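You operate a simulated robot arm through the tools that you are given. There is no shell and no other tool. Be economical: measure what you need, move in short steps, check, and stop when the job is done.

Carry out the task below with a simulated robot arm. There is one attempt and no reset: what you move stays moved.

JOB
Open the left computer drawer, take the ink cartridge that says "black" from there and put it on the front strip of the spectrometer top and shut the drawer again. Set down upright: ink cartridge.

The check looks at the end state, three seconds after you hand in, the way a careful person would. Anything else that was tipped, shoved, dropped, spilled or broken makes it a failure.

ROBOT AND FRAMES
A 7-joint arm with a two-finger parallel gripper on a trunk, on a base that drives. Base frame: it is fixed to the floor where the robot stands at the start and does not move with it; the origin is under the middle of the robot, x ahead of it, y to its left, z up. Readings come in cm, degrees, newtons and seconds.
With the tool pointing down near the work surface it reaches from about 34 to 76 cm from the robot's upright axis, wherever it stands. Its first joint turns from -115.0 to 115.0 degrees. Places, roughly: front strip of the spectrometer top (34x18 cm) [128, 50, 138]; left computer drawer [60, -30, 70]. Payload 3.91 kg.
The TCP is the grasp point between the finger pads, 3 cm short of the fingertips. In the tool frame z runs along the fingers and y along their closing line. The gripper opens to 11 cm. The fingers are 2 cm wide and 1 cm thick; the gripper's body (4.8 by 11.2 cm) begins 5.5 cm behind the TCP.
Orientation is that of the tool frame in the base frame, as a unit quaternion [w, x, y, z]. With the fingers straight down and closing along the base's y, the tool's x points along the base's -x, its y along +y and its z along -z.

CONTROLS
- The arm moves only by the tool nudge_tool. Its argument "deltas" is a list of rows, each a list of 7 numbers: the turn, a rotation vector about the tool's x, y, z in units of 5 degrees (1.0 is 5 degrees), then the shift along the tool's x, y, z in units of 25 mm (1.0 is 25 mm), then the finger opening in cm, from 0 to 11. In form: [[wx, wy, wz, tx, ty, tz, hand], ...]. A call has 1 to 10 rows; each row shifts and turns the commanded pose from where the row before left it, along the tool's axes as they then stand. A call with a number of a shift or a turn outside -1 to 1 is refused whole. Rows are played at 5 a second. More than 5 cm and 8.6 degrees between two rows, or a gripper value outside its range, and nothing of the call is played. A pose out of reach is approached as far as the arm can. The call stops where the force on the tool passes 40 N (or 10 N more than at its start, if that is more) or the arm is blocked; 0.2 s more then pass. Each finger travels about 10.8 cm/s and halts on what it meets, pressing with about 37 N; the grip force reading is that of the motor and also rises with nothing between the fingers. The clock runs only during rows and for 0.2 s after the last one: add rows that do not move to give the fingers time. It gives the time, the measured TCP pose, the force on the tool (base axes), the opening and the grip force at its end, in the units of the frame above (readings bear some noise), with the torque about the TCP (base axes, N m) and any sound that the robot's microphone picked up.
- Cameras (640 x 400 px; columns grow to the right, rows downward): "scene" is now at [1.52, 14.1, 145.23]; the picture's right is [-0.17, -0.99, 0.00], its down [-0.79, 0.13, -0.60] and it looks along [0.59, -0.10, -0.80] (base axes); focal length 266 px, centre (320, 200). "wrist" rides on the gripper at [7.2, 1.7, -10.3] in the tool frame; the picture's right is [-0.23, 0.97, 0.00], its down [-0.76, -0.18, -0.62] and it looks along [-0.61, -0.14, 0.78] (tool axes); focal length 222 px, centre (320, 200). There is no depth. A picture from a camera that has moved, and an enlarged one, comes with that camera's place and axes in the base frame and with its lens.
- grab_frame(camera): a new picture of that camera. No time passes.
- slide_trunk(by): slides the trunk up (or, below 0, down) by that many cm; the arm and the scene camera ride with it, the base frame stays. It gives what a move gives, with no picture.
- steer(legs): drives the robot by 1 to 6 legs, each [ahead, turn to the left] in cm and degrees, along the robot's own axes; the way and the turn of a leg run together, so that a leg with both is an arc; at most 150 cm and 180 degrees a leg. The arm and the cameras ride along, it lands a little off, and it stops where it bumps. It gives what a move gives.
- pan_tilt(pan, tilt): turns the head with the scene camera to pan (to the left, within 155 degrees either way) and tilt (down, from -29 to 69), counted from straight ahead of the robot. It gives what a move gives.
- zoom(camera, box): a new picture of the part [left, top, right, bottom] of that camera's present view, enlarged. No time passes.
- sign_off(): hands the job in; it is judged then, once.

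Go step by step. Nothing tells you exact positions but the pictures and the camera data: compare them with the known pose of the tool, close in by small moves and look again before you grip or let go. The budget is 120 turns and 78 pictures, counting those below and the enlarged ones. Unless the task says otherwise, let go and move clear before handing in, and close with one line.

The tools are called after "Emit:" as name(argument=value, ...) on one line, values as JSON. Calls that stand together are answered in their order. nudge_tool: Moves the arm, as the interface text tells. Its arguments: {"type":"object","properties":{"deltas":{"type":"array","items":{"type":"array","items":{"type":"number"}}}},"required":["deltas"]} The other tools are called the same way: slide_trunk (by) slides the trunk up or down; steer (legs) drives the base; pan_tilt (pan, tilt) turns the head that bears the scene camera; grab_frame (camera) takes a picture; zoom (camera, box) takes an enlarged picture of a part of a camera's view; sign_off () hands the job in.

At the start:

```text
time: 0.0
eef_pos: [46.05, -9.65, 96.43]
tool_rot: [0.0, 0.0, 1.0, 0.0]
contact_force: [0.1, 0.5, -0.2]
ft_torque: [0.01, 0.02, 0.01]
grip_width: 10.98
finger_force: 0.1
trunk travel left (down, up): [-57.5, 41.5]
robot x, y, heading: [-0.0, -0.29, 0.2]
head pan, tilt: [-9.5, 53.2]
```

scene: 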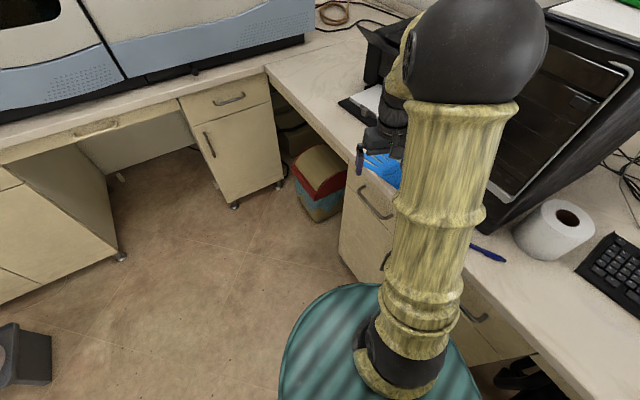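
wrist: 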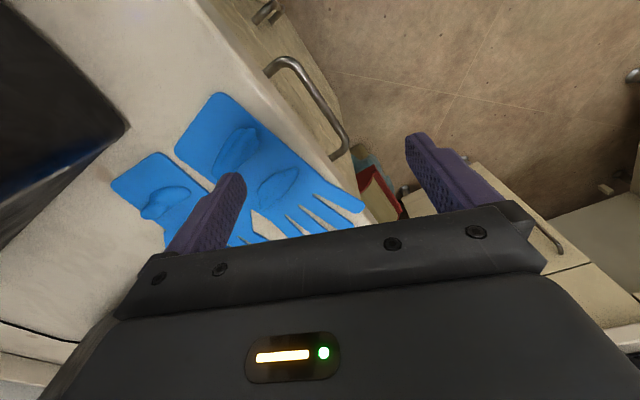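

I see the desk on the right, with a drawer front whose handle is near the gloves. I'll look closer at it first.

Emit:
zoom(camera="scene", box=[260, 100, 520, 380])

Emit:
zoom(camera="wrist", box=[160, 0, 440, 175])

```text
1.43 times, centred on (390, 240) of scene
camera zoom: at [1.52, 14.1, 145.23], right [-0.17, -0.99, 0.0], down [-0.79, 0.13, -0.6], along [0.59, -0.1, -0.8], focal length 379 px, centre (220, 143)
```

zoom: 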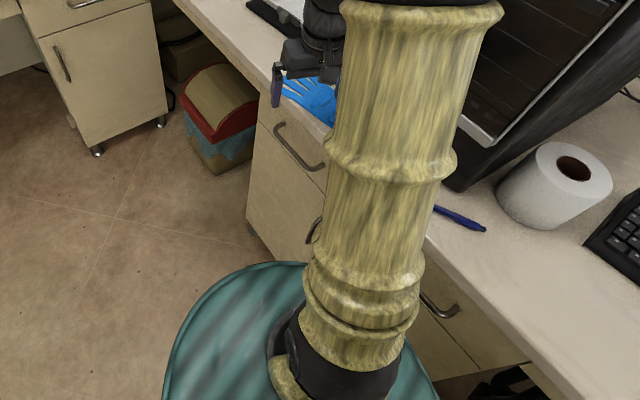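

```text
2.29 times, centred on (300, 88) of wrist
camera zoom: at [38.89, -7.95, 106.87], right [0.23, 0.97, 0.0], down [0.76, -0.18, 0.62], along [0.61, -0.14, -0.78], focal length 508 px, centre (366, 457)
```

zoom: 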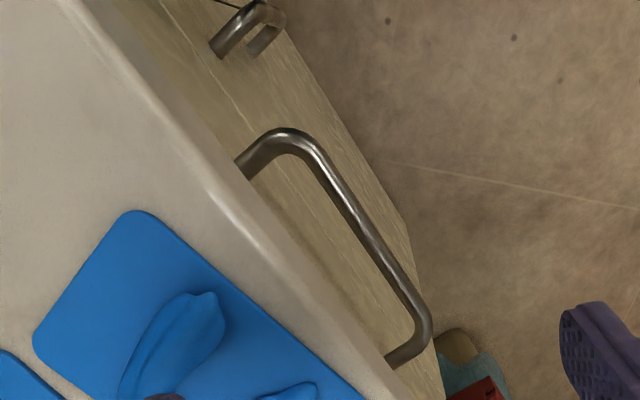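

The handle bar runs roughly from [53,-8,78] to [41,-13,77], along a desk edge turned about 21°. I'll yaw the tool to match, tilt it inward, stand off and look.

Emit:
nudge_tool(deltas=[[0, 0, -1, 0, 0.6, 0, 11], [0, 0, -1, 0, 0.6, 0, 11], [0, 0, -1, 0, 0.6, 0, 11], [0, 0, -1, 0, 0.6, 0, 11], [0, 0, -0.2, 0, 0.6, 0, 11]])

Emit:
nudge_tool(deltas=[[1, 0, 0, 0, 0, 0, 11], [1, 0, 0, 0, 0, 0, 11], [1, 0, 0, 0, 0, 0, 11], [1, 0, 0, 0, 0, 0, 11], [1, 0, 0, 0, 0, 0, 11], [1, 0, 0, 0, 0, 0, 11], [1, 0, 0, 0, 0, 0, 11], [1, 0, 0, 0, 0, 0, 11]])

Emit:
grab_frame(camera="wrist")

Emit:
grab_frame(camera="scene")

```text
time: 1.2
eef_pos: [44.84, -2.28, 96.56]
tool_rot: [-0.001, -0.184, 0.983, 0.0]
contact_force: [0.6, 0.4, 0.3]
ft_torque: [0.0, 0.05, -0.02]
grip_width: 11.01
finger_force: 0.0
trunk travel left (down, up): [-57.5, 41.5]
robot x, y, heading: [0.13, -0.29, 0.2]
head pan, tilt: [-9.5, 53.2]
```

```text
time: 3.0
eef_pos: [44.92, -2.26, 96.55]
tool_rot: [0.063, -0.171, 0.924, -0.337]
contact_force: [-0.2, -0.3, -0.1]
ft_torque: [0.03, -0.02, 0.0]
grip_width: 10.97
finger_force: 0.3
trunk travel left (down, up): [-57.5, 41.5]
robot x, y, heading: [0.05, 0.04, -0.3]
head pan, tilt: [-9.5, 53.2]
```

```text
73 pictures are left
camera wrist: at [35.26, 2.5, 103.36], right [-0.05, 0.78, -0.63], down [0.62, 0.52, 0.59], along [0.79, -0.35, -0.51], focal length 222 px, centre (320, 200)
```

wrist: 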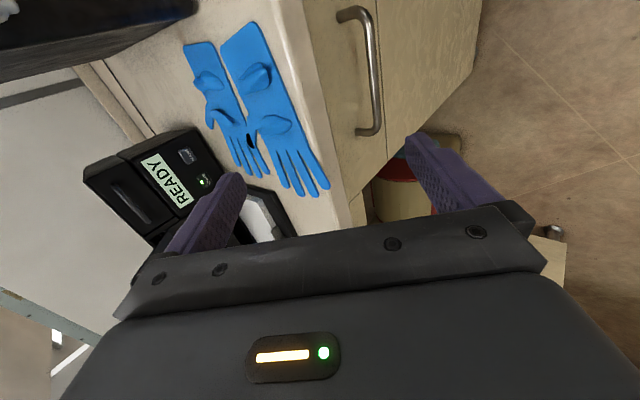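

```text
72 pictures are left
camera scene: at [1.52, 14.12, 145.22], right [-0.17, -0.99, 0.0], down [-0.79, 0.13, -0.6], along [0.59, -0.1, -0.8], focal length 266 px, centre (320, 200)
```

scene: 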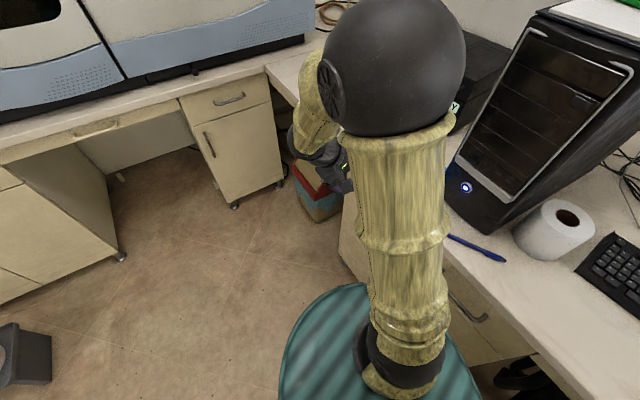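

The bar is centred near [47,-9.7,77.8], and the desk top (z≈88) overhangs it, so I need a more horizontal approach. Before that I'll check behind the robot so I can back off a bit.

Emit:
pan_tilt(pan=150, tilt=45)

Emit:
grab_frame(camera="scene")

```text
time: 5.5
eef_pos: [44.98, -2.29, 96.6]
tool_rot: [0.062, -0.171, 0.924, -0.337]
contact_force: [0.2, 0.3, -0.2]
ft_torque: [0.03, -0.04, -0.02]
grip_width: 11.02
finger_force: 0.2
trunk travel left (down, up): [-57.5, 41.5]
robot x, y, heading: [-0.53, 0.11, -0.1]
head pan, tilt: [150.0, 45.0]
```

```text
71 pictures are left
camera scene: at [-12.82, 19.4, 146.34], right [0.5, 0.87, 0.0], down [0.61, -0.35, -0.71], along [-0.61, 0.35, -0.71], focal length 266 px, centre (320, 200)
```

scene: 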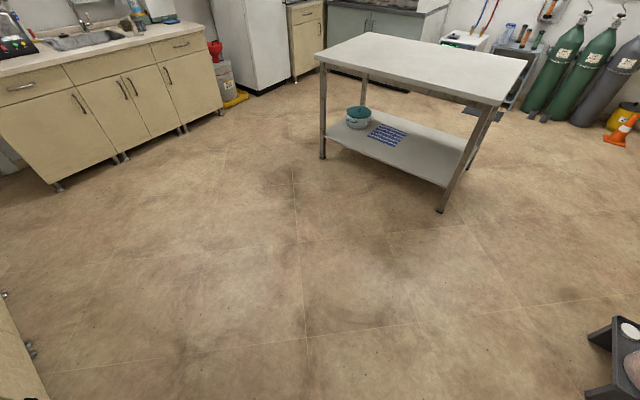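

Behind is clear. I'll back off 10 cm, point the head to the drawer again and tilt the tool to about 65°.

Emit:
steer(legs=[[-11, 0]])

Emit:
nudge_tool(deltas=[[1, 0, 0, 0, 0.5, -0.5, 11], [1, 0, 0, 0, 0.5, -0.5, 11], [1, 0, 0, 0, 0.5, -0.5, 11], [1, 0, 0, 0, 0.5, -0.5, 11], [1, 0, 0, 0, 0.5, -0.5, 11], [0, 0, 0, 0, 0, 0, 11]])

Emit:
pan_tilt(pan=-15, tilt=45)

Emit:
grab_frame(camera="scene")

Emit:
grab_frame(camera="wrist")

```text
time: 6.8
eef_pos: [33.69, -2.28, 96.53]
tool_rot: [0.063, -0.172, 0.924, -0.336]
contact_force: [0.7, -0.9, 0.2]
ft_torque: [-0.02, -0.01, 0.0]
grip_width: 11.01
finger_force: 0.0
trunk travel left (down, up): [-57.5, 41.5]
robot x, y, heading: [-11.1, -0.13, 0.1]
head pan, tilt: [150.0, 45.0]
```

```text
time: 8.2
eef_pos: [30.54, 6.1, 95.84]
tool_rot: [0.098, -0.155, 0.828, -0.529]
contact_force: [0.2, 0.1, 0.2]
ft_torque: [-0.02, 0.0, 0.0]
grip_width: 11.0
finger_force: 0.0
trunk travel left (down, up): [-57.5, 41.5]
robot x, y, heading: [-11.04, -0.21, 0.4]
head pan, tilt: [150.0, 45.0]
```

```text
time: 10.7
eef_pos: [30.65, 5.88, 95.78]
tool_rot: [0.099, -0.155, 0.829, -0.528]
contact_force: [0.6, -0.6, 0.0]
ft_torque: [0.01, -0.01, -0.01]
grip_width: 11.01
finger_force: 0.1
trunk travel left (down, up): [-57.5, 41.5]
robot x, y, heading: [-10.96, 0.19, 0.1]
head pan, tilt: [-15.0, 45.0]
```

```text
70 pictures are left
camera scene: at [-9.01, 13.23, 146.34], right [-0.26, -0.97, 0.0], down [-0.68, 0.18, -0.71], along [0.68, -0.18, -0.71], focal length 266 px, centre (320, 200)
```

scene: 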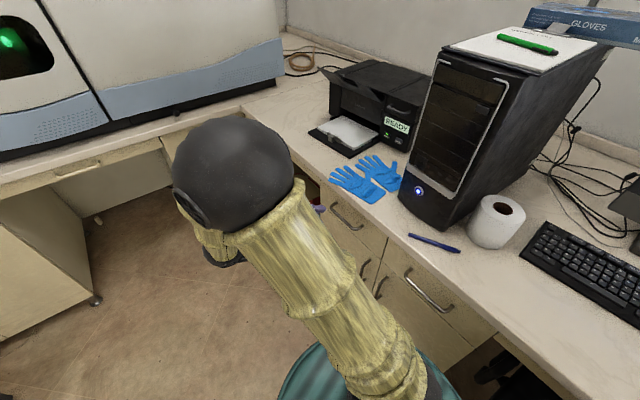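

```text
69 pictures are left
camera wrist: at [20.26, 12.72, 98.62], right [0.06, 0.47, -0.88], down [0.53, 0.73, 0.42], along [0.84, -0.5, -0.2], focal length 222 px, centre (320, 200)
```

wrist: 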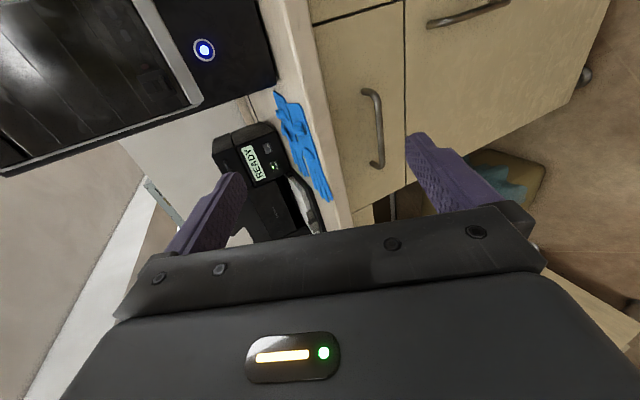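

The handle position is confirmed at about [46.6,-10,78]. I'll move to a standoff just outside the bar with the fingers partly closed.

Emit:
nudge_tool(deltas=[[0, 0, 0, -0.46, 0.37, 0.85, 6], [0, 0, 0, -0.46, 0.37, 0.85, 6], [0, 0, 0, -0.46, 0.37, 0.85, 6], [0, 0, 0, -0.46, 0.37, 0.85, 6], [0, 0, 0, -0.46, 0.37, 0.85, 6], [0, 0, 0, -0.46, 0.37, 0.85, 6], [0, 0, 0, -0.46, 0.37, 0.85, 6], [0, 0, 0, -0.46, 0.37, 0.85, 6]])

Emit:
grab_frame(camera="wrist")

```text
time: 12.5
eef_pos: [43.66, -2.17, 81.81]
tool_rot: [0.099, -0.155, 0.829, -0.529]
contact_force: [-1.2, 0.3, 0.7]
ft_torque: [0.0, 0.04, 0.02]
grip_width: 6.0
finger_force: 0.0
trunk travel left (down, up): [-57.5, 41.5]
robot x, y, heading: [-10.96, -0.15, -0.3]
head pan, tilt: [-15.0, 45.0]
```

```text
68 pictures are left
camera wrist: at [33.33, 4.61, 84.76], right [0.06, 0.47, -0.88], down [0.53, 0.73, 0.42], along [0.84, -0.5, -0.2], focal length 222 px, centre (320, 200)
```

wrist: 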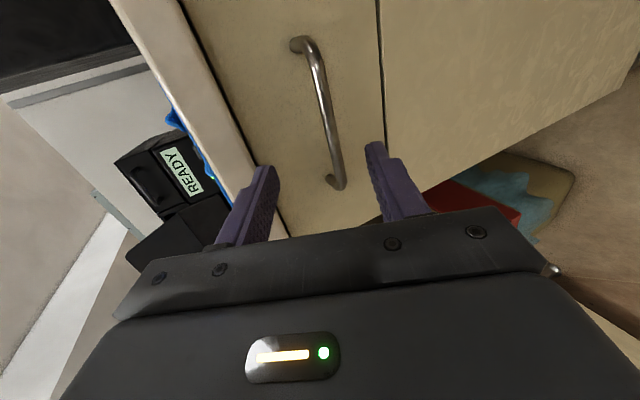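

The bar now refines to about [47.4,-10.7,77]. I'll advance part of the way and check alignment.

Emit:
nudge_tool(deltas=[[0, 0, 0, -0.06, 0.07, 0.8, 6], [0, 0, 0, -0.06, 0.07, 0.8, 6], [0, 0, 0, -0.04, 0.06, 0.8, 6], [0, 0, 0, 0, 0, 0, 6]])

Emit:
grab_frame(camera="wrist")

```text
time: 13.5
eef_pos: [46.0, -6.99, 78.71]
tool_rot: [0.099, -0.155, 0.83, -0.527]
contact_force: [-0.5, -0.5, -0.3]
ft_torque: [-0.02, 0.01, -0.01]
grip_width: 6.01
finger_force: 0.1
trunk travel left (down, up): [-57.5, 41.5]
robot x, y, heading: [-11.15, -0.33, 0.0]
head pan, tilt: [-15.0, 45.0]
```

```text
67 pictures are left
camera wrist: at [35.62, -0.27, 81.65], right [0.06, 0.47, -0.88], down [0.53, 0.73, 0.42], along [0.84, -0.5, -0.2], focal length 222 px, centre (320, 200)
```

wrist: 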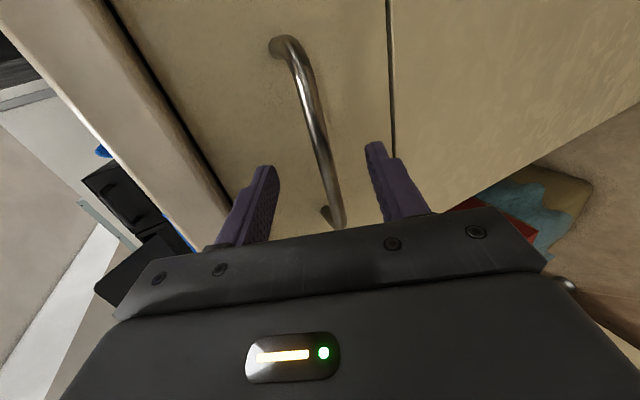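

The bar sits between the fingers. I'll advance 2.6 cm more and close.

Emit:
nudge_tool(deltas=[[0, 0, 0, 0, 0, 0.52, 6], [0, 0, 0, 0, 0, 0.52, 6], [0, 0, 0, 0, 0, 0, 0], [0, 0, 0, 0, 0, 0, 0], [0, 0, 0, 0, 0, 0, 0], [0, 0, 0, 0, 0, 0, 0]])

Emit:
grab_frame(camera="wrist")

```text
time: 14.9
eef_pos: [46.8, -9.03, 77.38]
tool_rot: [0.096, -0.156, 0.832, -0.524]
contact_force: [4.4, -0.6, -13.4]
ft_torque: [-0.04, 0.25, -0.21]
grip_width: 1.12
finger_force: 45.2
trunk travel left (down, up): [-57.5, 41.5]
robot x, y, heading: [-11.1, 0.04, 0.0]
head pan, tilt: [-15.0, 45.0]
stopped in row 6: the force on the tool passed its limit at 41 N (the readings are from after the stop); the commanded pose is now the measured one
```

```text
66 pictures are left
camera wrist: at [36.41, -2.29, 80.31], right [0.05, 0.47, -0.88], down [0.54, 0.73, 0.43], along [0.84, -0.5, -0.21], focal length 222 px, centre (320, 200)
```

wrist: 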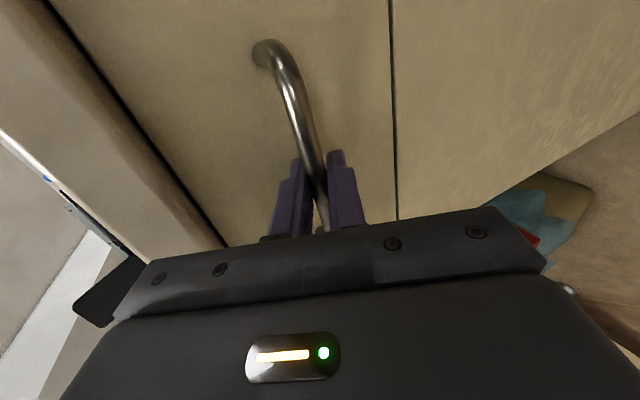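

The bar is gripped (1.1 cm). I'll pull outward gently.

Emit:
nudge_tool(deltas=[[0, 0, 0, 0, 0.17, -0.36, 0], [0, 0, 0, 0, 0.17, -0.36, 0], [0, 0, 0, 0, 0.34, -0.725, 0], [0, 0, 0, 0, 0.34, -0.725, 0]])

```text
time: 15.9
eef_pos: [44.48, -3.54, 77.4]
tool_rot: [0.095, -0.157, 0.831, -0.526]
contact_force: [-4.8, 0.2, -23.6]
ft_torque: [-0.04, -0.12, 0.41]
grip_width: 1.14
finger_force: 44.8
trunk travel left (down, up): [-57.5, 41.5]
robot x, y, heading: [-11.04, 0.4, -0.1]
head pan, tilt: [-15.0, 45.0]
```

The drawer is sliding (6 cm so far). I'll continue, easing the height a little.

Emit:
nudge_tool(deltas=[[0, 0, 0, 0, 0.45, -0.69, 0], [0, 0, 0, 0.02, 0.36, -0.725, 0], [0, 0, 0, 0.02, 0.34, -0.725, 0], [0, 0, 0, 0.02, 0.34, -0.725, 0], [0, 0, 0, 0.02, 0.34, -0.725, 0]])

Emit:
grab_frame(camera="scene")

Emit:
grab_frame(camera="wrist")

```text
time: 17.1
eef_pos: [40.65, 5.86, 77.31]
tool_rot: [0.097, -0.156, 0.83, -0.526]
contact_force: [-5.1, -1.2, 4.1]
ft_torque: [-0.36, 0.4, 0.03]
grip_width: 1.15
finger_force: 44.8
trunk travel left (down, up): [-57.5, 41.5]
robot x, y, heading: [-10.87, 0.46, 0.3]
head pan, tilt: [-15.0, 45.0]
```

```text
65 pictures are left
camera scene: at [-9.11, 13.24, 146.36], right [-0.26, -0.97, 0.0], down [-0.68, 0.18, -0.71], along [0.68, -0.18, -0.71], focal length 266 px, centre (320, 200)
```

scene: 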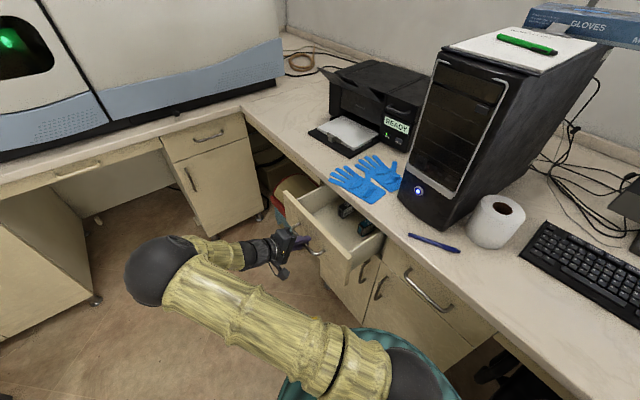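

```text
64 pictures are left
camera wrist: at [30.28, 12.62, 80.22], right [0.06, 0.47, -0.88], down [0.54, 0.73, 0.43], along [0.84, -0.5, -0.21], focal length 222 px, centre (320, 200)
```

wrist: 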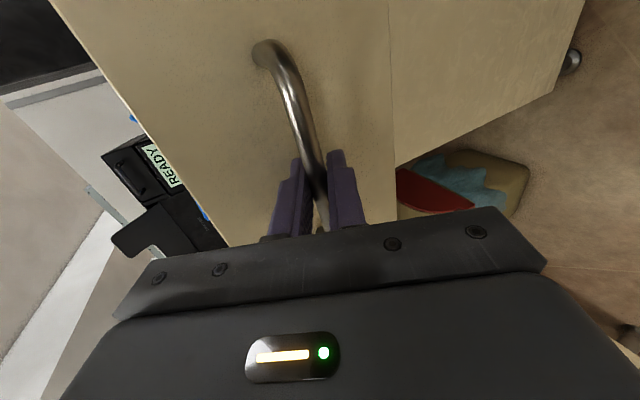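

The drawer is open 16 cm and cartridges are visible inside. I'll pull another 10 cm or so.

Emit:
nudge_tool(deltas=[[0, 0, 0, 0.02, 0.34, -0.725, 0], [0, 0, 0, 0.02, 0.34, -0.725, 0], [0, 0, 0, 0.02, 0.34, -0.725, 0], [0, 0, 0, 0.02, 0.34, -0.725, 0], [0, 0, 0, 0.02, 0.34, -0.725, 0]])

Emit:
grab_frame(camera="scene")

```text
time: 18.3
eef_pos: [36.91, 15.17, 77.34]
tool_rot: [0.096, -0.155, 0.83, -0.527]
contact_force: [-2.1, 0.4, 4.0]
ft_torque: [-0.34, 0.39, -0.19]
grip_width: 1.13
finger_force: 44.9
trunk travel left (down, up): [-57.5, 41.5]
robot x, y, heading: [-11.18, -0.13, 0.2]
head pan, tilt: [-15.0, 45.0]
```

```text
63 pictures are left
camera scene: at [-9.08, 13.24, 146.35], right [-0.26, -0.97, 0.0], down [-0.68, 0.18, -0.71], along [0.68, -0.18, -0.71], focal length 266 px, centre (320, 200)
```

scene: 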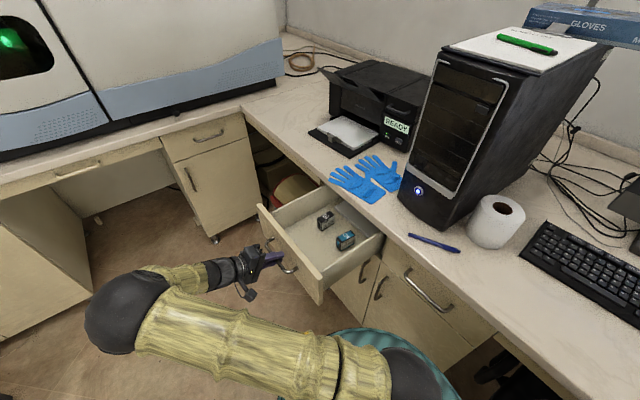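

Two cartridges are in view. I'll zoom in on them.

Emit:
zoom(camera="scene", box=[290, 190, 390, 260])

```text
5.71 times, centred on (340, 225) of scene
camera zoom: at [-9.08, 13.24, 146.35], right [-0.26, -0.97, 0.0], down [-0.68, 0.18, -0.71], along [0.68, -0.18, -0.71], focal length 1518 px, centre (206, 57)
```

zoom: 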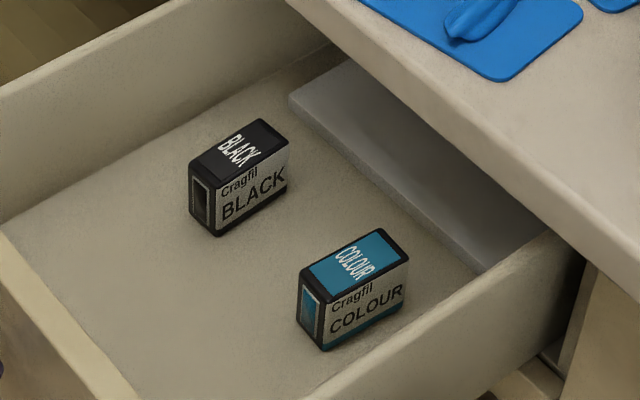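

The black one is the left (far) cartridge, standing upright. I'll release the handle, back off and rise.

Emit:
nudge_tool(deltas=[[0, 0, 0, 0, 0, 0, 5], [0, 0, 0, 0, 0, 0, 5], [0, 0, 0, 0, 0, -0.8, 5], [0, 0, 0, 0, 0, -1, 5], [0, 0, 0, 0, 0, -1, 5], [0, 0, 0, 0, 0, -1, 5]])

Emit:
nudge_tool(deltas=[[-1, 0, 0, 0, -0.9, -0.4, 8], [-1, 0, 0, 0, -0.9, -0.4, 8], [-1, 0, 0, 0, -0.9, -0.4, 8], [-1, 0, 0, 0, -0.8, -0.6, 8], [-1, 0, 0, 0, -0.8, -0.6, 8], [-1, 0, 0, 0, -0.7, -0.7, 8], [-1, 0, 0, 0, 0, 0, 8], [-1, 0, 0, 0, 0, 0, 8]])

Emit:
nudge_tool(deltas=[[-1, 0, 0, 0, 0, 0, 8], [-1, 0, 0, 0, 0, 0, 8], [-1, 0, 0, 0, 0, 0, 8], [-1, 0, 0, 0, 0, 0, 8], [-1, 0, 0, 0, 0, 0, 8], [0, 0, 0, 0, 0, 0, 8]])

Emit:
grab_frame(camera="wrist")

Emit:
grab_frame(camera="scene")

```text
time: 19.7
eef_pos: [33.69, 22.98, 81.45]
tool_rot: [0.096, -0.156, 0.831, -0.526]
contact_force: [0.6, 0.7, 0.4]
ft_torque: [0.0, -0.02, 0.02]
grip_width: 5.01
finger_force: 0.1
trunk travel left (down, up): [-57.5, 41.5]
robot x, y, heading: [-11.15, -0.03, -0.1]
head pan, tilt: [-15.0, 45.0]
```

```text
time: 21.5
eef_pos: [34.38, 21.52, 96.13]
tool_rot: [0.037, -0.179, 0.961, -0.209]
contact_force: [0.6, -0.9, 0.7]
ft_torque: [0.0, -0.01, -0.01]
grip_width: 8.0
finger_force: 0.1
trunk travel left (down, up): [-57.5, 41.5]
robot x, y, heading: [-10.96, -0.24, -0.1]
head pan, tilt: [-15.0, 45.0]
```

```text
time: 22.9
eef_pos: [34.36, 21.51, 96.22]
tool_rot: [-0.003, -0.183, 0.983, 0.004]
contact_force: [0.7, 0.2, 0.6]
ft_torque: [0.0, 0.0, 0.01]
grip_width: 8.01
finger_force: 0.0
trunk travel left (down, up): [-57.5, 41.5]
robot x, y, heading: [-11.43, -0.03, 0.3]
head pan, tilt: [-15.0, 45.0]
```

```text
61 pictures are left
camera wrist: at [27.1, 20.45, 106.51], right [-0.14, 0.99, 0.01], down [0.78, 0.11, 0.62], along [0.61, 0.09, -0.79], focal length 222 px, centre (320, 200)
```

wrist: 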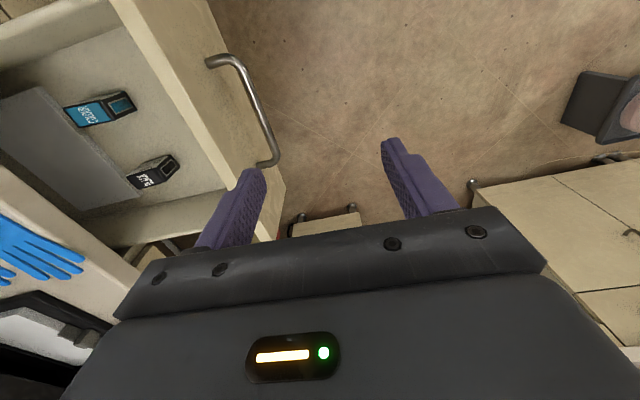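

```text
60 pictures are left
camera scene: at [-9.02, 13.21, 146.34], right [-0.26, -0.97, 0.0], down [-0.68, 0.18, -0.71], along [0.68, -0.18, -0.71], focal length 266 px, centre (320, 200)
```

scene: 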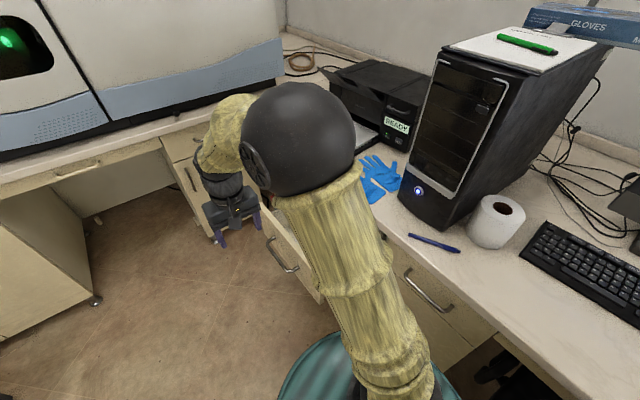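

Emit:
zoom(camera="wrist", box=[50, 70, 210, 210])

```text
2.86 times, centred on (130, 140) of wrist
camera zoom: at [27.1, 20.45, 106.51], right [-0.14, 0.99, 0.01], down [0.78, 0.11, 0.62], along [0.61, 0.09, -0.79], focal length 635 px, centre (863, 371)
```

zoom: 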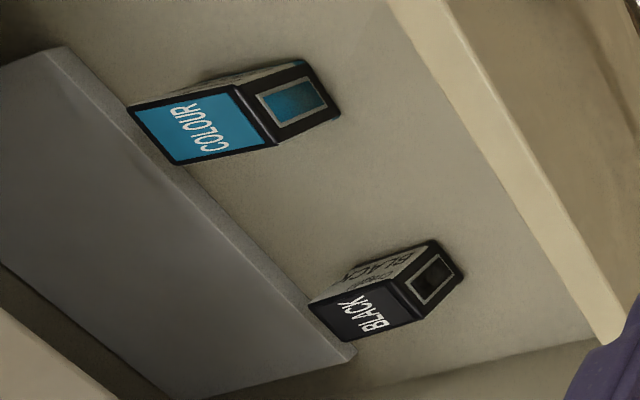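

The black cartridge's top is centred near [50.9,-5.1,75], about 5.6 x 2.7 cm, with its long axis along the drawer's pull direction. I'll turn the tool to grip across its width, with a slight tilt to stay clear of the desk edge.

Emit:
nudge_tool(deltas=[[0, 0, 1, 0, 0, 0, 6], [0, 0, 1, 0, 0, 0, 6], [0, 0, 1, 0, 0, 0, 6], [0, 0, 1, 0, 0, 0, 6], [0, 0, 1, 0, 0, 0, 6], [0, 0, 1, 0, 0, 0, 6], [0, 0, 1, 0, 0, 0, 6], [0, 0, 1, 0, 0, 0, 6], [0, 0, 1, 0, 0, 0, 6]])

Emit:
nudge_tool(deltas=[[0, 0, 1, 0, 0, 0, 6], [0, 0, 1, 0, 0, 0, 6], [0, 0, 1, 0, 0, 0, 6], [0, 0, 1, 0, 0, 0, 6], [0, 0, 1, 0, 0, 0, 6], [0, 0, 1, 0, 0, 0, 6], [0, 0, 1, 0, 0, 0, 6], [0, 0, 1, 0, 0, 0, 6], [0, 0, 0.5, 0, 0, 0, 6]])

Emit:
nudge_tool(deltas=[[0, -1, 0, 0, 0, 0, 6], [0, -1, 0, 0, 0, 0, 6], [0, -1, 0, 0, 0, 0, 6], [0, -1, 0, 0, 0, 0, 6], [0, -1, 0, 0, 0, 0, 6], [0, 0, 0, 0, 0, 0, 6]])

Emit:
grab_frame(camera="wrist")

```text
time: 24.9
eef_pos: [34.37, 21.57, 96.2]
tool_rot: [-0.003, 0.208, 0.978, 0.001]
contact_force: [-0.1, 0.4, -0.3]
ft_torque: [0.0, -0.02, -0.02]
grip_width: 5.99
finger_force: 0.2
trunk travel left (down, up): [-57.5, 41.5]
robot x, y, heading: [-11.17, 0.0, -0.0]
head pan, tilt: [-15.0, 45.0]
```

```text
time: 26.9
eef_pos: [34.34, 21.69, 96.02]
tool_rot: [-0.004, 0.547, 0.837, 0.0]
contact_force: [-0.2, 1.0, 0.1]
ft_torque: [-0.03, 0.03, -0.03]
grip_width: 6.02
finger_force: 0.0
trunk travel left (down, up): [-57.5, 41.5]
robot x, y, heading: [-11.4, 0.06, 0.1]
head pan, tilt: [-15.0, 45.0]
```

```text
time: 28.3
eef_pos: [34.42, 21.45, 96.06]
tool_rot: [0.178, 0.534, 0.818, -0.118]
contact_force: [-0.4, 0.1, -0.4]
ft_torque: [-0.01, 0.02, 0.0]
grip_width: 6.01
finger_force: 0.0
trunk travel left (down, up): [-57.5, 41.5]
robot x, y, heading: [-11.18, 0.03, 0.1]
head pan, tilt: [-15.0, 45.0]
```

```text
58 pictures are left
camera wrist: at [31.63, 32.23, 102.48], right [0.98, 0.2, 0.09], down [0.01, -0.47, 0.88], along [0.22, -0.86, -0.46], focal length 222 px, centre (320, 200)
```

wrist: 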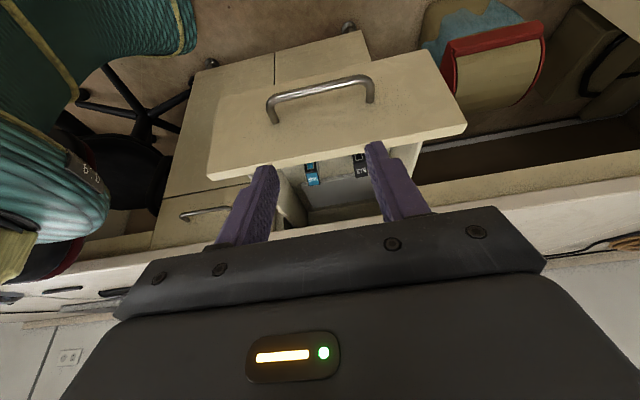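

The orientation is right. I'll move to a hover above the black cartridge.

Emit:
nudge_tool(deltas=[[0, 0, 0, -0.945, 0.225, 0.735, 6], [0, 0, 0, -0.945, 0.225, 0.735, 6], [0, 0, 0, -0.945, 0.225, 0.735, 6], [0, 0, 0, -0.945, 0.225, 0.735, 6], [0, 0, 0, -0.945, 0.225, 0.735, 6], [0, 0, 0, -0.945, 0.225, 0.735, 6], [0, 0, 0, -0.945, 0.225, 0.735, 6], [0, 0, 0, -0.945, 0.225, 0.735, 6], [0, 0, 0, 0, 0, 0, 6]])

Emit:
grab_frame(camera="wrist")

Emit:
grab_frame(camera="scene")

```text
time: 30.3
eef_pos: [47.75, 2.03, 90.67]
tool_rot: [0.177, 0.535, 0.818, -0.118]
contact_force: [-0.4, -0.8, -0.5]
ft_torque: [0.01, -0.01, -0.01]
grip_width: 5.98
finger_force: 0.1
trunk travel left (down, up): [-57.5, 41.5]
robot x, y, heading: [-11.06, -0.03, -0.0]
head pan, tilt: [-15.0, 45.0]
```

```text
57 pictures are left
camera wrist: at [44.99, 12.59, 97.01], right [0.98, 0.2, 0.09], down [0.01, -0.47, 0.88], along [0.22, -0.86, -0.46], focal length 222 px, centre (320, 200)
```

wrist: 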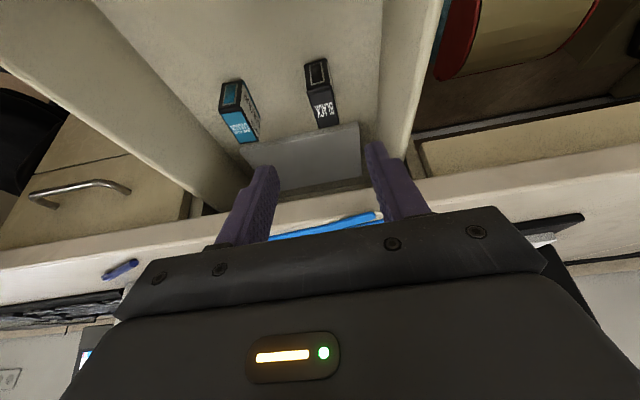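

```text
56 pictures are left
camera scene: at [-9.01, 13.21, 146.34], right [-0.26, -0.97, 0.0], down [-0.68, 0.18, -0.71], along [0.68, -0.18, -0.71], focal length 266 px, centre (320, 200)
```

scene: 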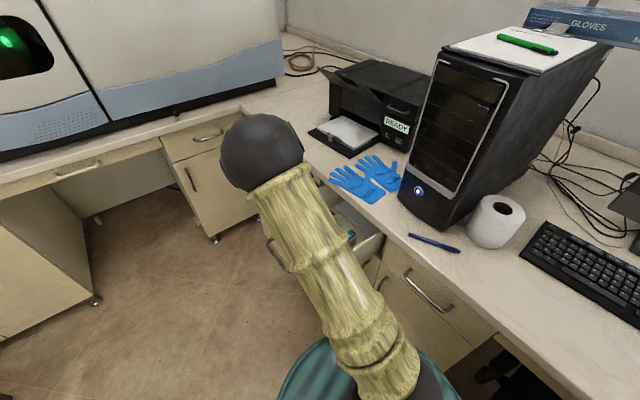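

The estimate holds and the walls leave room. I'll go down 12 cm along the tool axis and check again.

Emit:
nudge_tool(deltas=[[0, 0, 0, -0.03, 0.01, 0.96, 6], [0, 0, 0, -0.03, 0.01, 0.96, 6], [0, 0, 0, -0.03, 0.01, 0.96, 6], [0, 0, 0, -0.03, 0.01, 0.96, 6], [0, 0, 0, -0.02, 0, 0.96, 6], [0, 0, 0, 0, 0, 0, 6]])

Emit:
grab_frame(camera="wrist")

```text
time: 31.7
eef_pos: [49.86, -2.76, 79.76]
tool_rot: [0.177, 0.535, 0.818, -0.118]
contact_force: [0.4, -0.4, 0.1]
ft_torque: [0.01, 0.01, 0.01]
grip_width: 6.0
finger_force: 0.1
trunk travel left (down, up): [-57.5, 41.5]
robot x, y, heading: [-11.03, -0.11, -0.3]
head pan, tilt: [-15.0, 45.0]
```

```text
55 pictures are left
camera wrist: at [47.13, 7.9, 86.11], right [0.98, 0.2, 0.09], down [0.01, -0.47, 0.88], along [0.22, -0.86, -0.46], focal length 222 px, centre (320, 200)
```

wrist: 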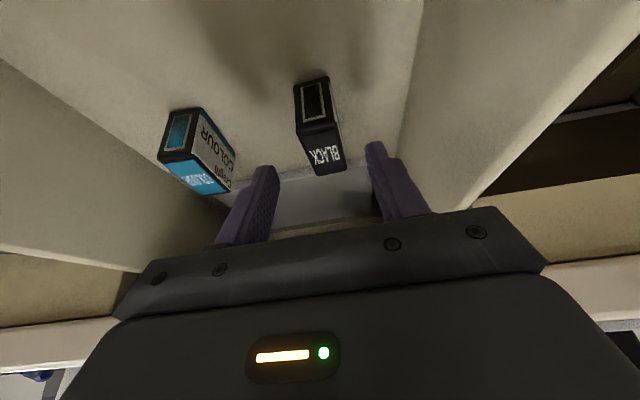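

It is aligned within millimetres. I'll descend the last 5.6 cm and close.

Emit:
nudge_tool(deltas=[[0, 0, 0, -0.055, 0.043, 0.75, 6], [0, 0, 0, -0.055, 0.043, 0.75, 6], [0, 0, 0, -0.055, 0.043, 0.75, 6], [0, 0, 0, 0, 0, 0, 6]])

Emit:
nudge_tool(deltas=[[0, 0, 0, 0, 0, 0, 4], [0, 0, 0, 0, 0, 0, 3], [0, 0, 0, 0, 0, 0, 1.5], [0, 0, 0, 0, 0, 0, 1.5], [0, 0, 0, 0, 0, 0, 1.5]])

Emit:
grab_frame(camera="wrist")

```text
time: 32.7
eef_pos: [51.41, -5.17, 74.92]
tool_rot: [0.177, 0.534, 0.818, -0.119]
contact_force: [0.5, -0.9, 0.1]
ft_torque: [-0.01, -0.03, 0.0]
grip_width: 5.98
finger_force: 0.1
trunk travel left (down, up): [-57.5, 41.5]
robot x, y, heading: [-11.07, -0.35, 0.2]
head pan, tilt: [-15.0, 45.0]
```

```text
time: 33.9
eef_pos: [51.29, -5.31, 74.8]
tool_rot: [0.178, 0.534, 0.818, -0.118]
contact_force: [-0.8, -0.2, -0.4]
ft_torque: [-0.01, -0.02, -0.02]
grip_width: 2.87
finger_force: 37.1
trunk travel left (down, up): [-57.5, 41.5]
robot x, y, heading: [-11.36, 0.3, -0.0]
head pan, tilt: [-15.0, 45.0]
```

```text
54 pictures are left
camera wrist: at [48.56, 5.48, 81.3], right [0.98, 0.2, 0.09], down [0.01, -0.47, 0.88], along [0.22, -0.86, -0.46], focal length 222 px, centre (320, 200)
```

wrist: 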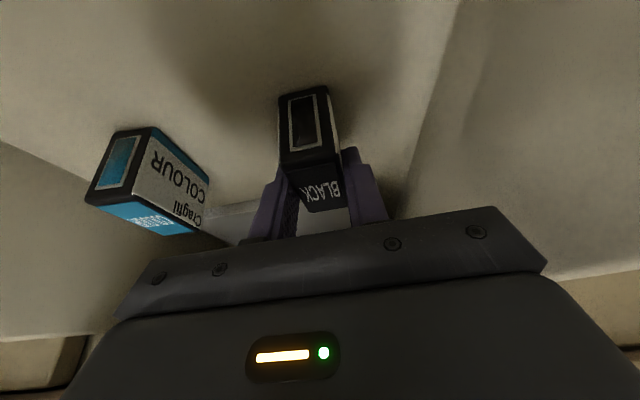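

The cartridge is gripped (2.87 cm). I'll retract along the tool axis, up and away from the desk edge.

Emit:
nudge_tool(deltas=[[0, 0, 0, 0, 0, -0.5, 1.5], [0, 0, 0, 0, 0, -1, 1.5], [0, 0, 0, 0, 0, -1, 1.5], [0, 0, 0, 0, 0, -1, 1.5], [0, 0, 0, 0, 0, -1, 1.5], [0, 0, 0, 0, 0, -1, 1.5], [0, 0, 0, 0, 0, -1, 1.5], [0, 0, 0, 0, 0, -1, 1.5], [0, 0, 0, 0, 0, -1, 1.5]])

Emit:
grab_frame(camera="wrist")

Emit:
grab_frame(camera="scene")

```text
time: 35.9
eef_pos: [47.83, 2.81, 94.11]
tool_rot: [0.177, 0.535, 0.818, -0.118]
contact_force: [0.0, 0.4, -0.2]
ft_torque: [0.01, 0.0, 0.01]
grip_width: 2.91
finger_force: 37.0
trunk travel left (down, up): [-57.5, 41.5]
robot x, y, heading: [-11.35, 0.01, -0.2]
head pan, tilt: [-15.0, 45.0]
```

```text
53 pictures are left
camera wrist: at [45.07, 13.51, 100.51], right [0.98, 0.2, 0.09], down [0.01, -0.47, 0.88], along [0.22, -0.86, -0.46], focal length 222 px, centre (320, 200)
```

wrist: 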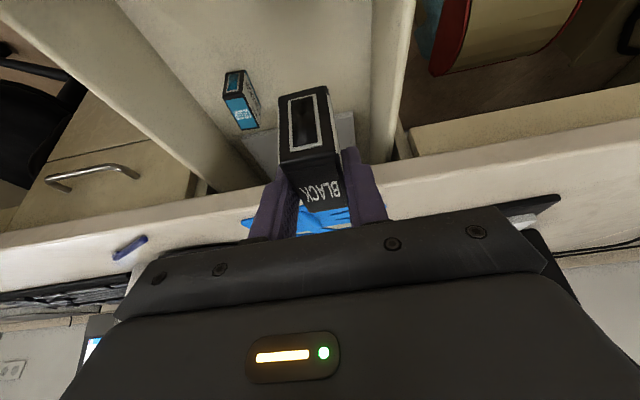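

```text
52 pictures are left
camera scene: at [-9.04, 13.22, 146.34], right [-0.26, -0.97, 0.0], down [-0.68, 0.18, -0.71], along [0.68, -0.18, -0.71], focal length 266 px, centre (320, 200)
```

scene: 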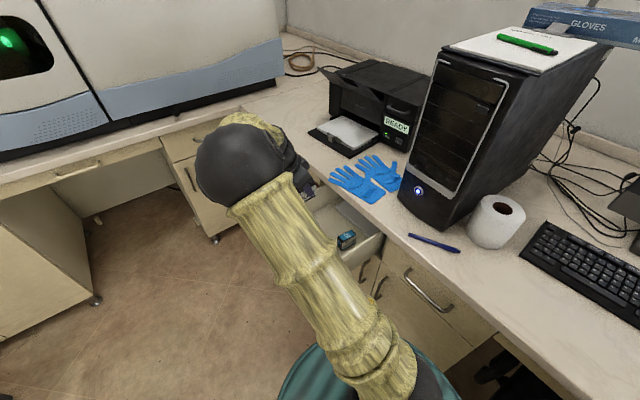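

The black cartridge is lifted clear. I'll raise the trunk and look at the spectrometer top.

Emit:
slide_trunk(by=40)

Emit:
pan_tilt(pan=22, tilt=30)

Emit:
grab_frame(camera="scene")

```text
time: 39.8
eef_pos: [47.99, 2.83, 134.15]
tool_rot: [0.177, 0.535, 0.818, -0.118]
contact_force: [0.8, -0.6, -1.3]
ft_torque: [-0.01, 0.04, -0.02]
grip_width: 2.93
finger_force: 36.9
trunk travel left (down, up): [-97.5, 1.5]
robot x, y, heading: [-11.24, 0.29, 0.1]
head pan, tilt: [-15.0, 45.0]
```

```text
time: 40.8
eef_pos: [48.06, 2.8, 134.06]
tool_rot: [0.177, 0.534, 0.818, -0.118]
contact_force: [-0.1, 0.3, -0.5]
ft_torque: [0.0, -0.03, -0.02]
grip_width: 2.9
finger_force: 36.8
trunk travel left (down, up): [-97.5, 1.5]
robot x, y, heading: [-10.93, -0.11, 0.2]
head pan, tilt: [22.0, 30.0]
```

```text
51 pictures are left
camera scene: at [-8.47, 18.71, 188.59], right [0.38, -0.93, 0.0], down [-0.46, -0.19, -0.87], along [0.8, 0.33, -0.5], focal length 266 px, centre (320, 200)
```

scene: 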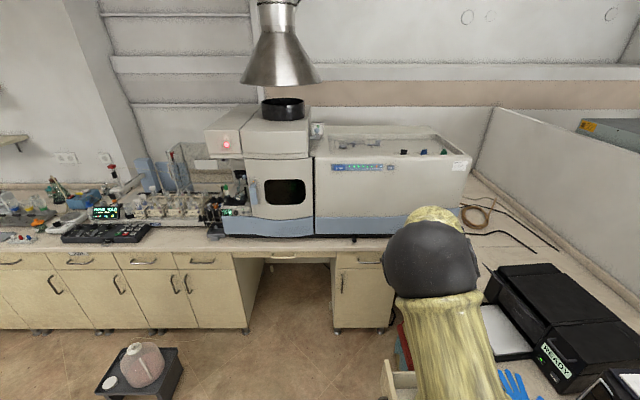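

Emit:
zoom(camera="scene", box=[240, 110, 500, 260])

```text
2.46 times, centred on (370, 185) of scene
camera zoom: at [-8.47, 18.71, 188.59], right [0.38, -0.93, 0.0], down [-0.46, -0.19, -0.87], along [0.8, 0.33, -0.5], focal length 654 px, centre (197, 237)
```

zoom: 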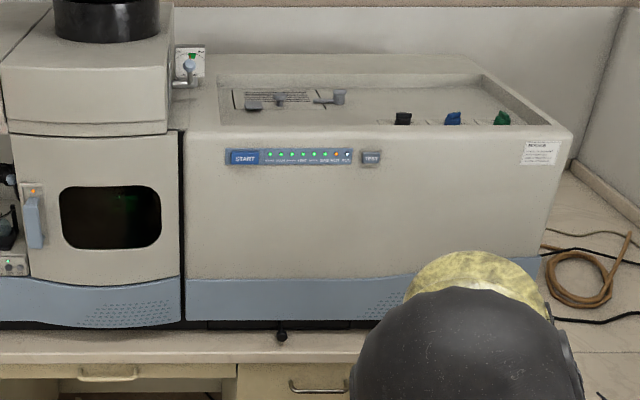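

Emit:
zoom(camera="scene", box=[310, 125, 400, 180])

Emit:
zoom(camera="scene", box=[390, 125, 480, 180])

```text
7.11 times, centred on (355, 152) of scene
camera zoom: at [-8.47, 18.71, 188.59], right [0.38, -0.93, 0.0], down [-0.46, -0.19, -0.87], along [0.8, 0.33, -0.5], focal length 1888 px, centre (71, 538)
```

zoom: 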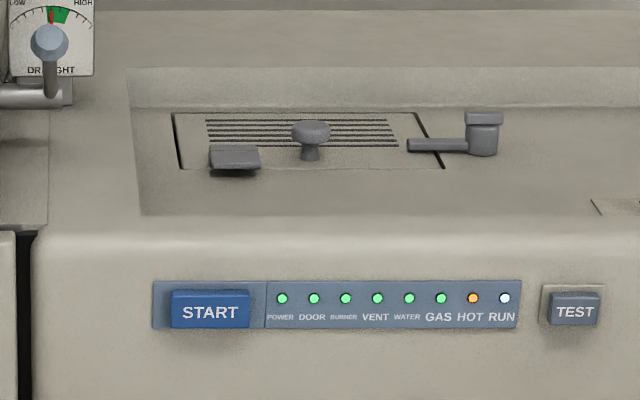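

```text
7.11 times, centred on (435, 152) of scene
camera zoom: at [-8.47, 18.71, 188.59], right [0.38, -0.93, 0.0], down [-0.46, -0.19, -0.87], along [0.8, 0.33, -0.5], focal length 1888 px, centre (-498, 538)
```

zoom: 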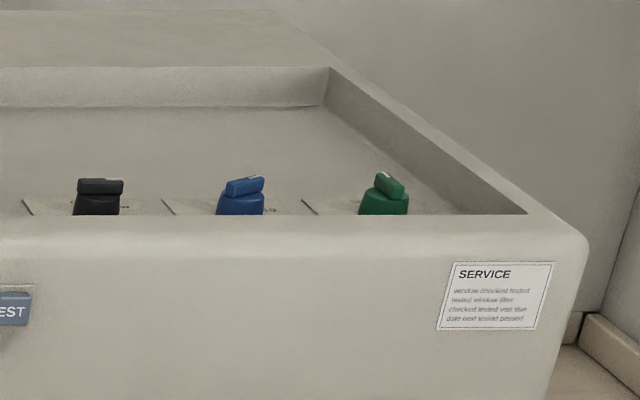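

The spectrometer top is a recessed tray with a front rim; the strip lies at its front-left. I'll level the tool, raise it and pull it in before driving round the open drawer.

Emit:
nudge_tool(deltas=[[0, 1, 0, 0, 0, 0, 1.5], [0, 1, 0, 0, 0, 0, 1.5], [0, 1, 0, 0, 0, 0, 1.5], [0, 1, 0, 0, 0, 0, 1.5], [0, 1, 0, 0, 0, 0, 1.5]])

Emit:
nudge_tool(deltas=[[0, 0, 0, 0.29, -0.42, -0.9, 1.5], [0, 0, 0, 0.29, -0.42, -0.9, 1.5], [0, 0, 0, 0.29, -0.42, -0.9, 1.5], [0, 0, 0, 0.29, -0.42, -0.9, 1.5], [0, 0, 0, 0.29, -0.42, -0.9, 1.5], [0, 0, 0, 0.29, -0.42, -0.9, 1.5], [0, 0, 0, 0.29, -0.42, -0.9, 1.5], [0, 0, 0, 0.29, -0.42, -0.9, 1.5]])

Emit:
steer(legs=[[0, 75], [60, 0]])

```text
time: 42.0
eef_pos: [47.89, 2.84, 134.04]
tool_rot: [-0.005, 0.547, 0.837, 0.001]
contact_force: [-0.3, -0.4, -0.9]
ft_torque: [-0.01, 0.02, -0.02]
grip_width: 2.88
finger_force: 37.0
trunk travel left (down, up): [-97.5, 1.5]
robot x, y, heading: [-11.32, -0.1, 0.2]
head pan, tilt: [22.0, 30.0]
```

```text
time: 43.8
eef_pos: [37.74, 4.81, 152.24]
tool_rot: [-0.003, 0.547, 0.837, 0.001]
contact_force: [0.3, -0.7, -0.7]
ft_torque: [-0.01, -0.04, 0.04]
grip_width: 2.93
finger_force: 36.9
trunk travel left (down, up): [-97.5, 1.5]
robot x, y, heading: [-11.27, -0.22, 0.4]
head pan, tilt: [22.0, 30.0]
```

```text
time: 45.5
eef_pos: [36.11, 13.27, 152.2]
tool_rot: [-0.004, 0.474, 0.881, 0.0]
contact_force: [-1.1, 0.0, -0.1]
ft_torque: [0.0, 0.01, -0.01]
grip_width: 2.89
finger_force: 36.9
trunk travel left (down, up): [-97.5, 1.5]
robot x, y, heading: [-11.12, 0.19, 10.3]
head pan, tilt: [22.0, 30.0]
stopped in leg 1: the robot was blocked; the commanded pose is now the measured one
```

The turn was blocked after 10°. I'll look down to see what is touching.

Emit:
pan_tilt(pan=-20, tilt=69)

Emit:
grab_frame(camera="scene")

```text
time: 46.6
eef_pos: [36.25, 13.14, 152.13]
tool_rot: [-0.005, 0.473, 0.881, 0.0]
contact_force: [0.0, 0.0, -0.4]
ft_torque: [-0.02, -0.02, -0.02]
grip_width: 2.92
finger_force: 37.3
trunk travel left (down, up): [-97.5, 1.5]
robot x, y, heading: [-11.13, 0.08, 10.2]
head pan, tilt: [-20.0, 68.8]
```

```text
47 pictures are left
camera scene: at [-13.92, 13.08, 183.46], right [-0.17, -0.99, 0.0], down [-0.92, 0.16, -0.36], along [0.36, -0.06, -0.93], focal length 266 px, centre (320, 200)
```

scene: 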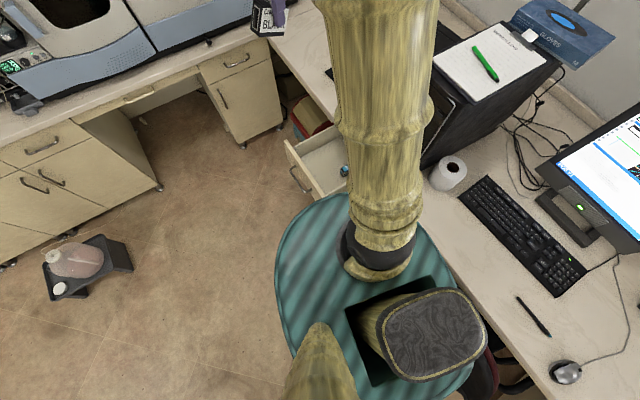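

Emit:
pan_tilt(pan=-110, tilt=60)

Emit:
grab_frame(camera="scene")

```text
time: 48.2
eef_pos: [36.39, 13.06, 152.18]
tool_rot: [-0.004, 0.474, 0.881, 0.0]
contact_force: [-0.2, 0.0, -1.6]
ft_torque: [0.01, 0.0, 0.03]
grip_width: 2.91
finger_force: 37.4
trunk travel left (down, up): [-97.5, 1.5]
robot x, y, heading: [-10.94, -0.19, 10.3]
head pan, tilt: [-110.0, 60.0]
```

```text
46 pictures are left
camera scene: at [-20.59, 7.48, 184.39], right [-0.99, 0.17, 0.0], down [0.15, 0.85, -0.5], along [-0.09, -0.49, -0.87], focal length 266 px, centre (320, 200)
```

scene: 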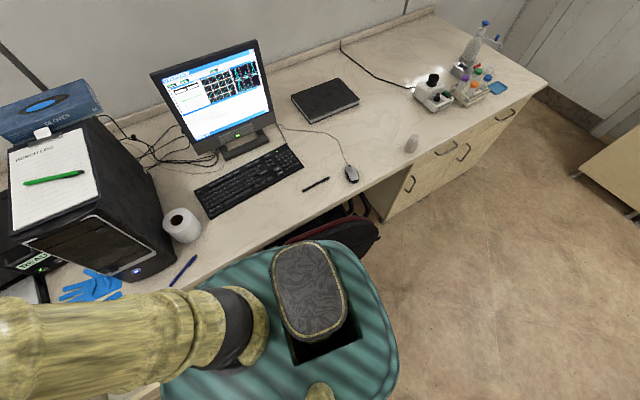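

A chair stands tucked at the robot's right rear, and that is probably what the turn bumped. I'll creep forward off it, then arc left in small steps.

Emit:
steer(legs=[[4, 0], [5, 15]])

Emit:
pan_tilt(pan=-45, tilt=65)

Emit:
grab_frame(camera="scene")

```text
time: 49.8
eef_pos: [40.4, 17.34, 152.13]
tool_rot: [-0.003, 0.444, 0.896, 0.0]
contact_force: [-0.3, 1.2, -0.7]
ft_torque: [-0.08, 0.0, -0.02]
grip_width: 2.91
finger_force: 37.2
trunk travel left (down, up): [-97.5, 1.5]
robot x, y, heading: [-6.14, 0.79, 12.0]
head pan, tilt: [-110.0, 60.0]
stopped in leg 2: the robot was blocked; the commanded pose is now the measured one
```

```text
time: 51.1
eef_pos: [40.49, 16.95, 152.13]
tool_rot: [-0.003, 0.446, 0.895, -0.001]
contact_force: [0.0, 0.2, -0.7]
ft_torque: [-0.02, 0.02, -0.01]
grip_width: 2.91
finger_force: 37.3
trunk travel left (down, up): [-97.5, 1.5]
robot x, y, heading: [-6.02, 1.0, 12.0]
head pan, tilt: [-45.0, 65.0]
```

```text
45 pictures are left
camera scene: at [-9.77, 11.36, 183.83], right [-0.55, -0.84, 0.0], down [-0.76, 0.49, -0.42], along [0.35, -0.23, -0.91], focal length 266 px, centre (320, 200)
```

scene: 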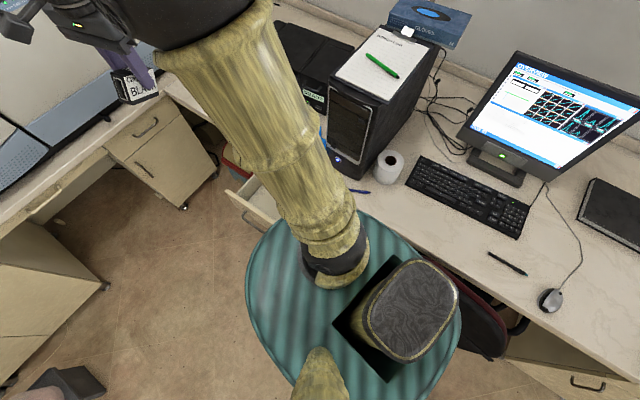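

Something low behind on the right is still blocking left turns. I'll turn slightly right instead, and reverse out into the open floor.

Emit:
steer(legs=[[0, -21], [-45, 0]])

```text
time: 55.7
eef_pos: [-1.7, 6.26, 152.35]
tool_rot: [-0.003, 0.6, 0.8, 0.001]
contact_force: [0.6, -0.9, -0.2]
ft_torque: [0.0, 0.01, 0.02]
grip_width: 2.9
finger_force: 37.3
trunk travel left (down, up): [-97.5, 1.5]
robot x, y, heading: [-50.82, 7.5, -9.0]
head pan, tilt: [-45.0, 65.0]
```

That worked. From here I'll check the area (drawer and chair untouched), then turn left.

Emit:
pan_tilt(pan=-20, tilt=45)

Emit:
grab_frame(camera="scene")

```text
time: 56.6
eef_pos: [-1.5, 6.32, 152.08]
tool_rot: [-0.003, 0.6, 0.8, 0.0]
contact_force: [0.4, 0.1, -0.7]
ft_torque: [0.0, 0.03, 0.02]
grip_width: 2.9
finger_force: 36.7
trunk travel left (down, up): [-97.5, 1.5]
robot x, y, heading: [-50.88, 7.51, -8.6]
head pan, tilt: [-20.0, 45.0]
```

```text
44 pictures are left
camera scene: at [-46.97, 19.91, 186.33], right [-0.48, -0.88, 0.0], down [-0.62, 0.34, -0.71], along [0.62, -0.34, -0.71], focal length 266 px, centre (320, 200)
```

scene: 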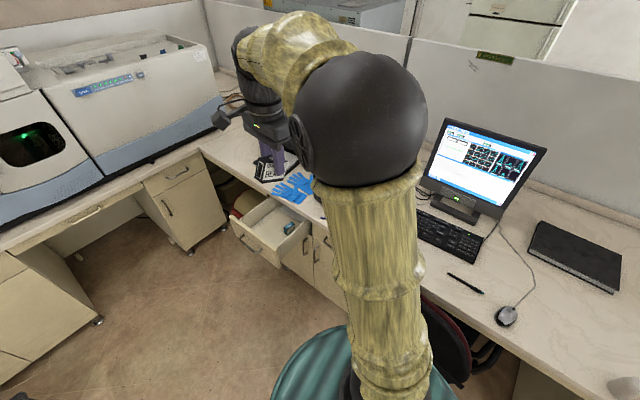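

The chair back is near [-41,-33]. I'll reverse further first, then turn left and drive round to the spectrometer.

Emit:
steer(legs=[[-40, 0], [0, 37], [108, 0]])

```text
time: 68.0
eef_pos: [47.59, 91.93, 152.15]
tool_rot: [-0.003, 0.323, 0.946, -0.001]
contact_force: [1.1, -0.3, -0.9]
ft_torque: [-0.04, 0.0, 0.0]
grip_width: 2.91
finger_force: 37.3
trunk travel left (down, up): [-97.5, 1.5]
robot x, y, heading: [7.01, 64.28, 27.6]
head pan, tilt: [-20.0, 45.0]
```

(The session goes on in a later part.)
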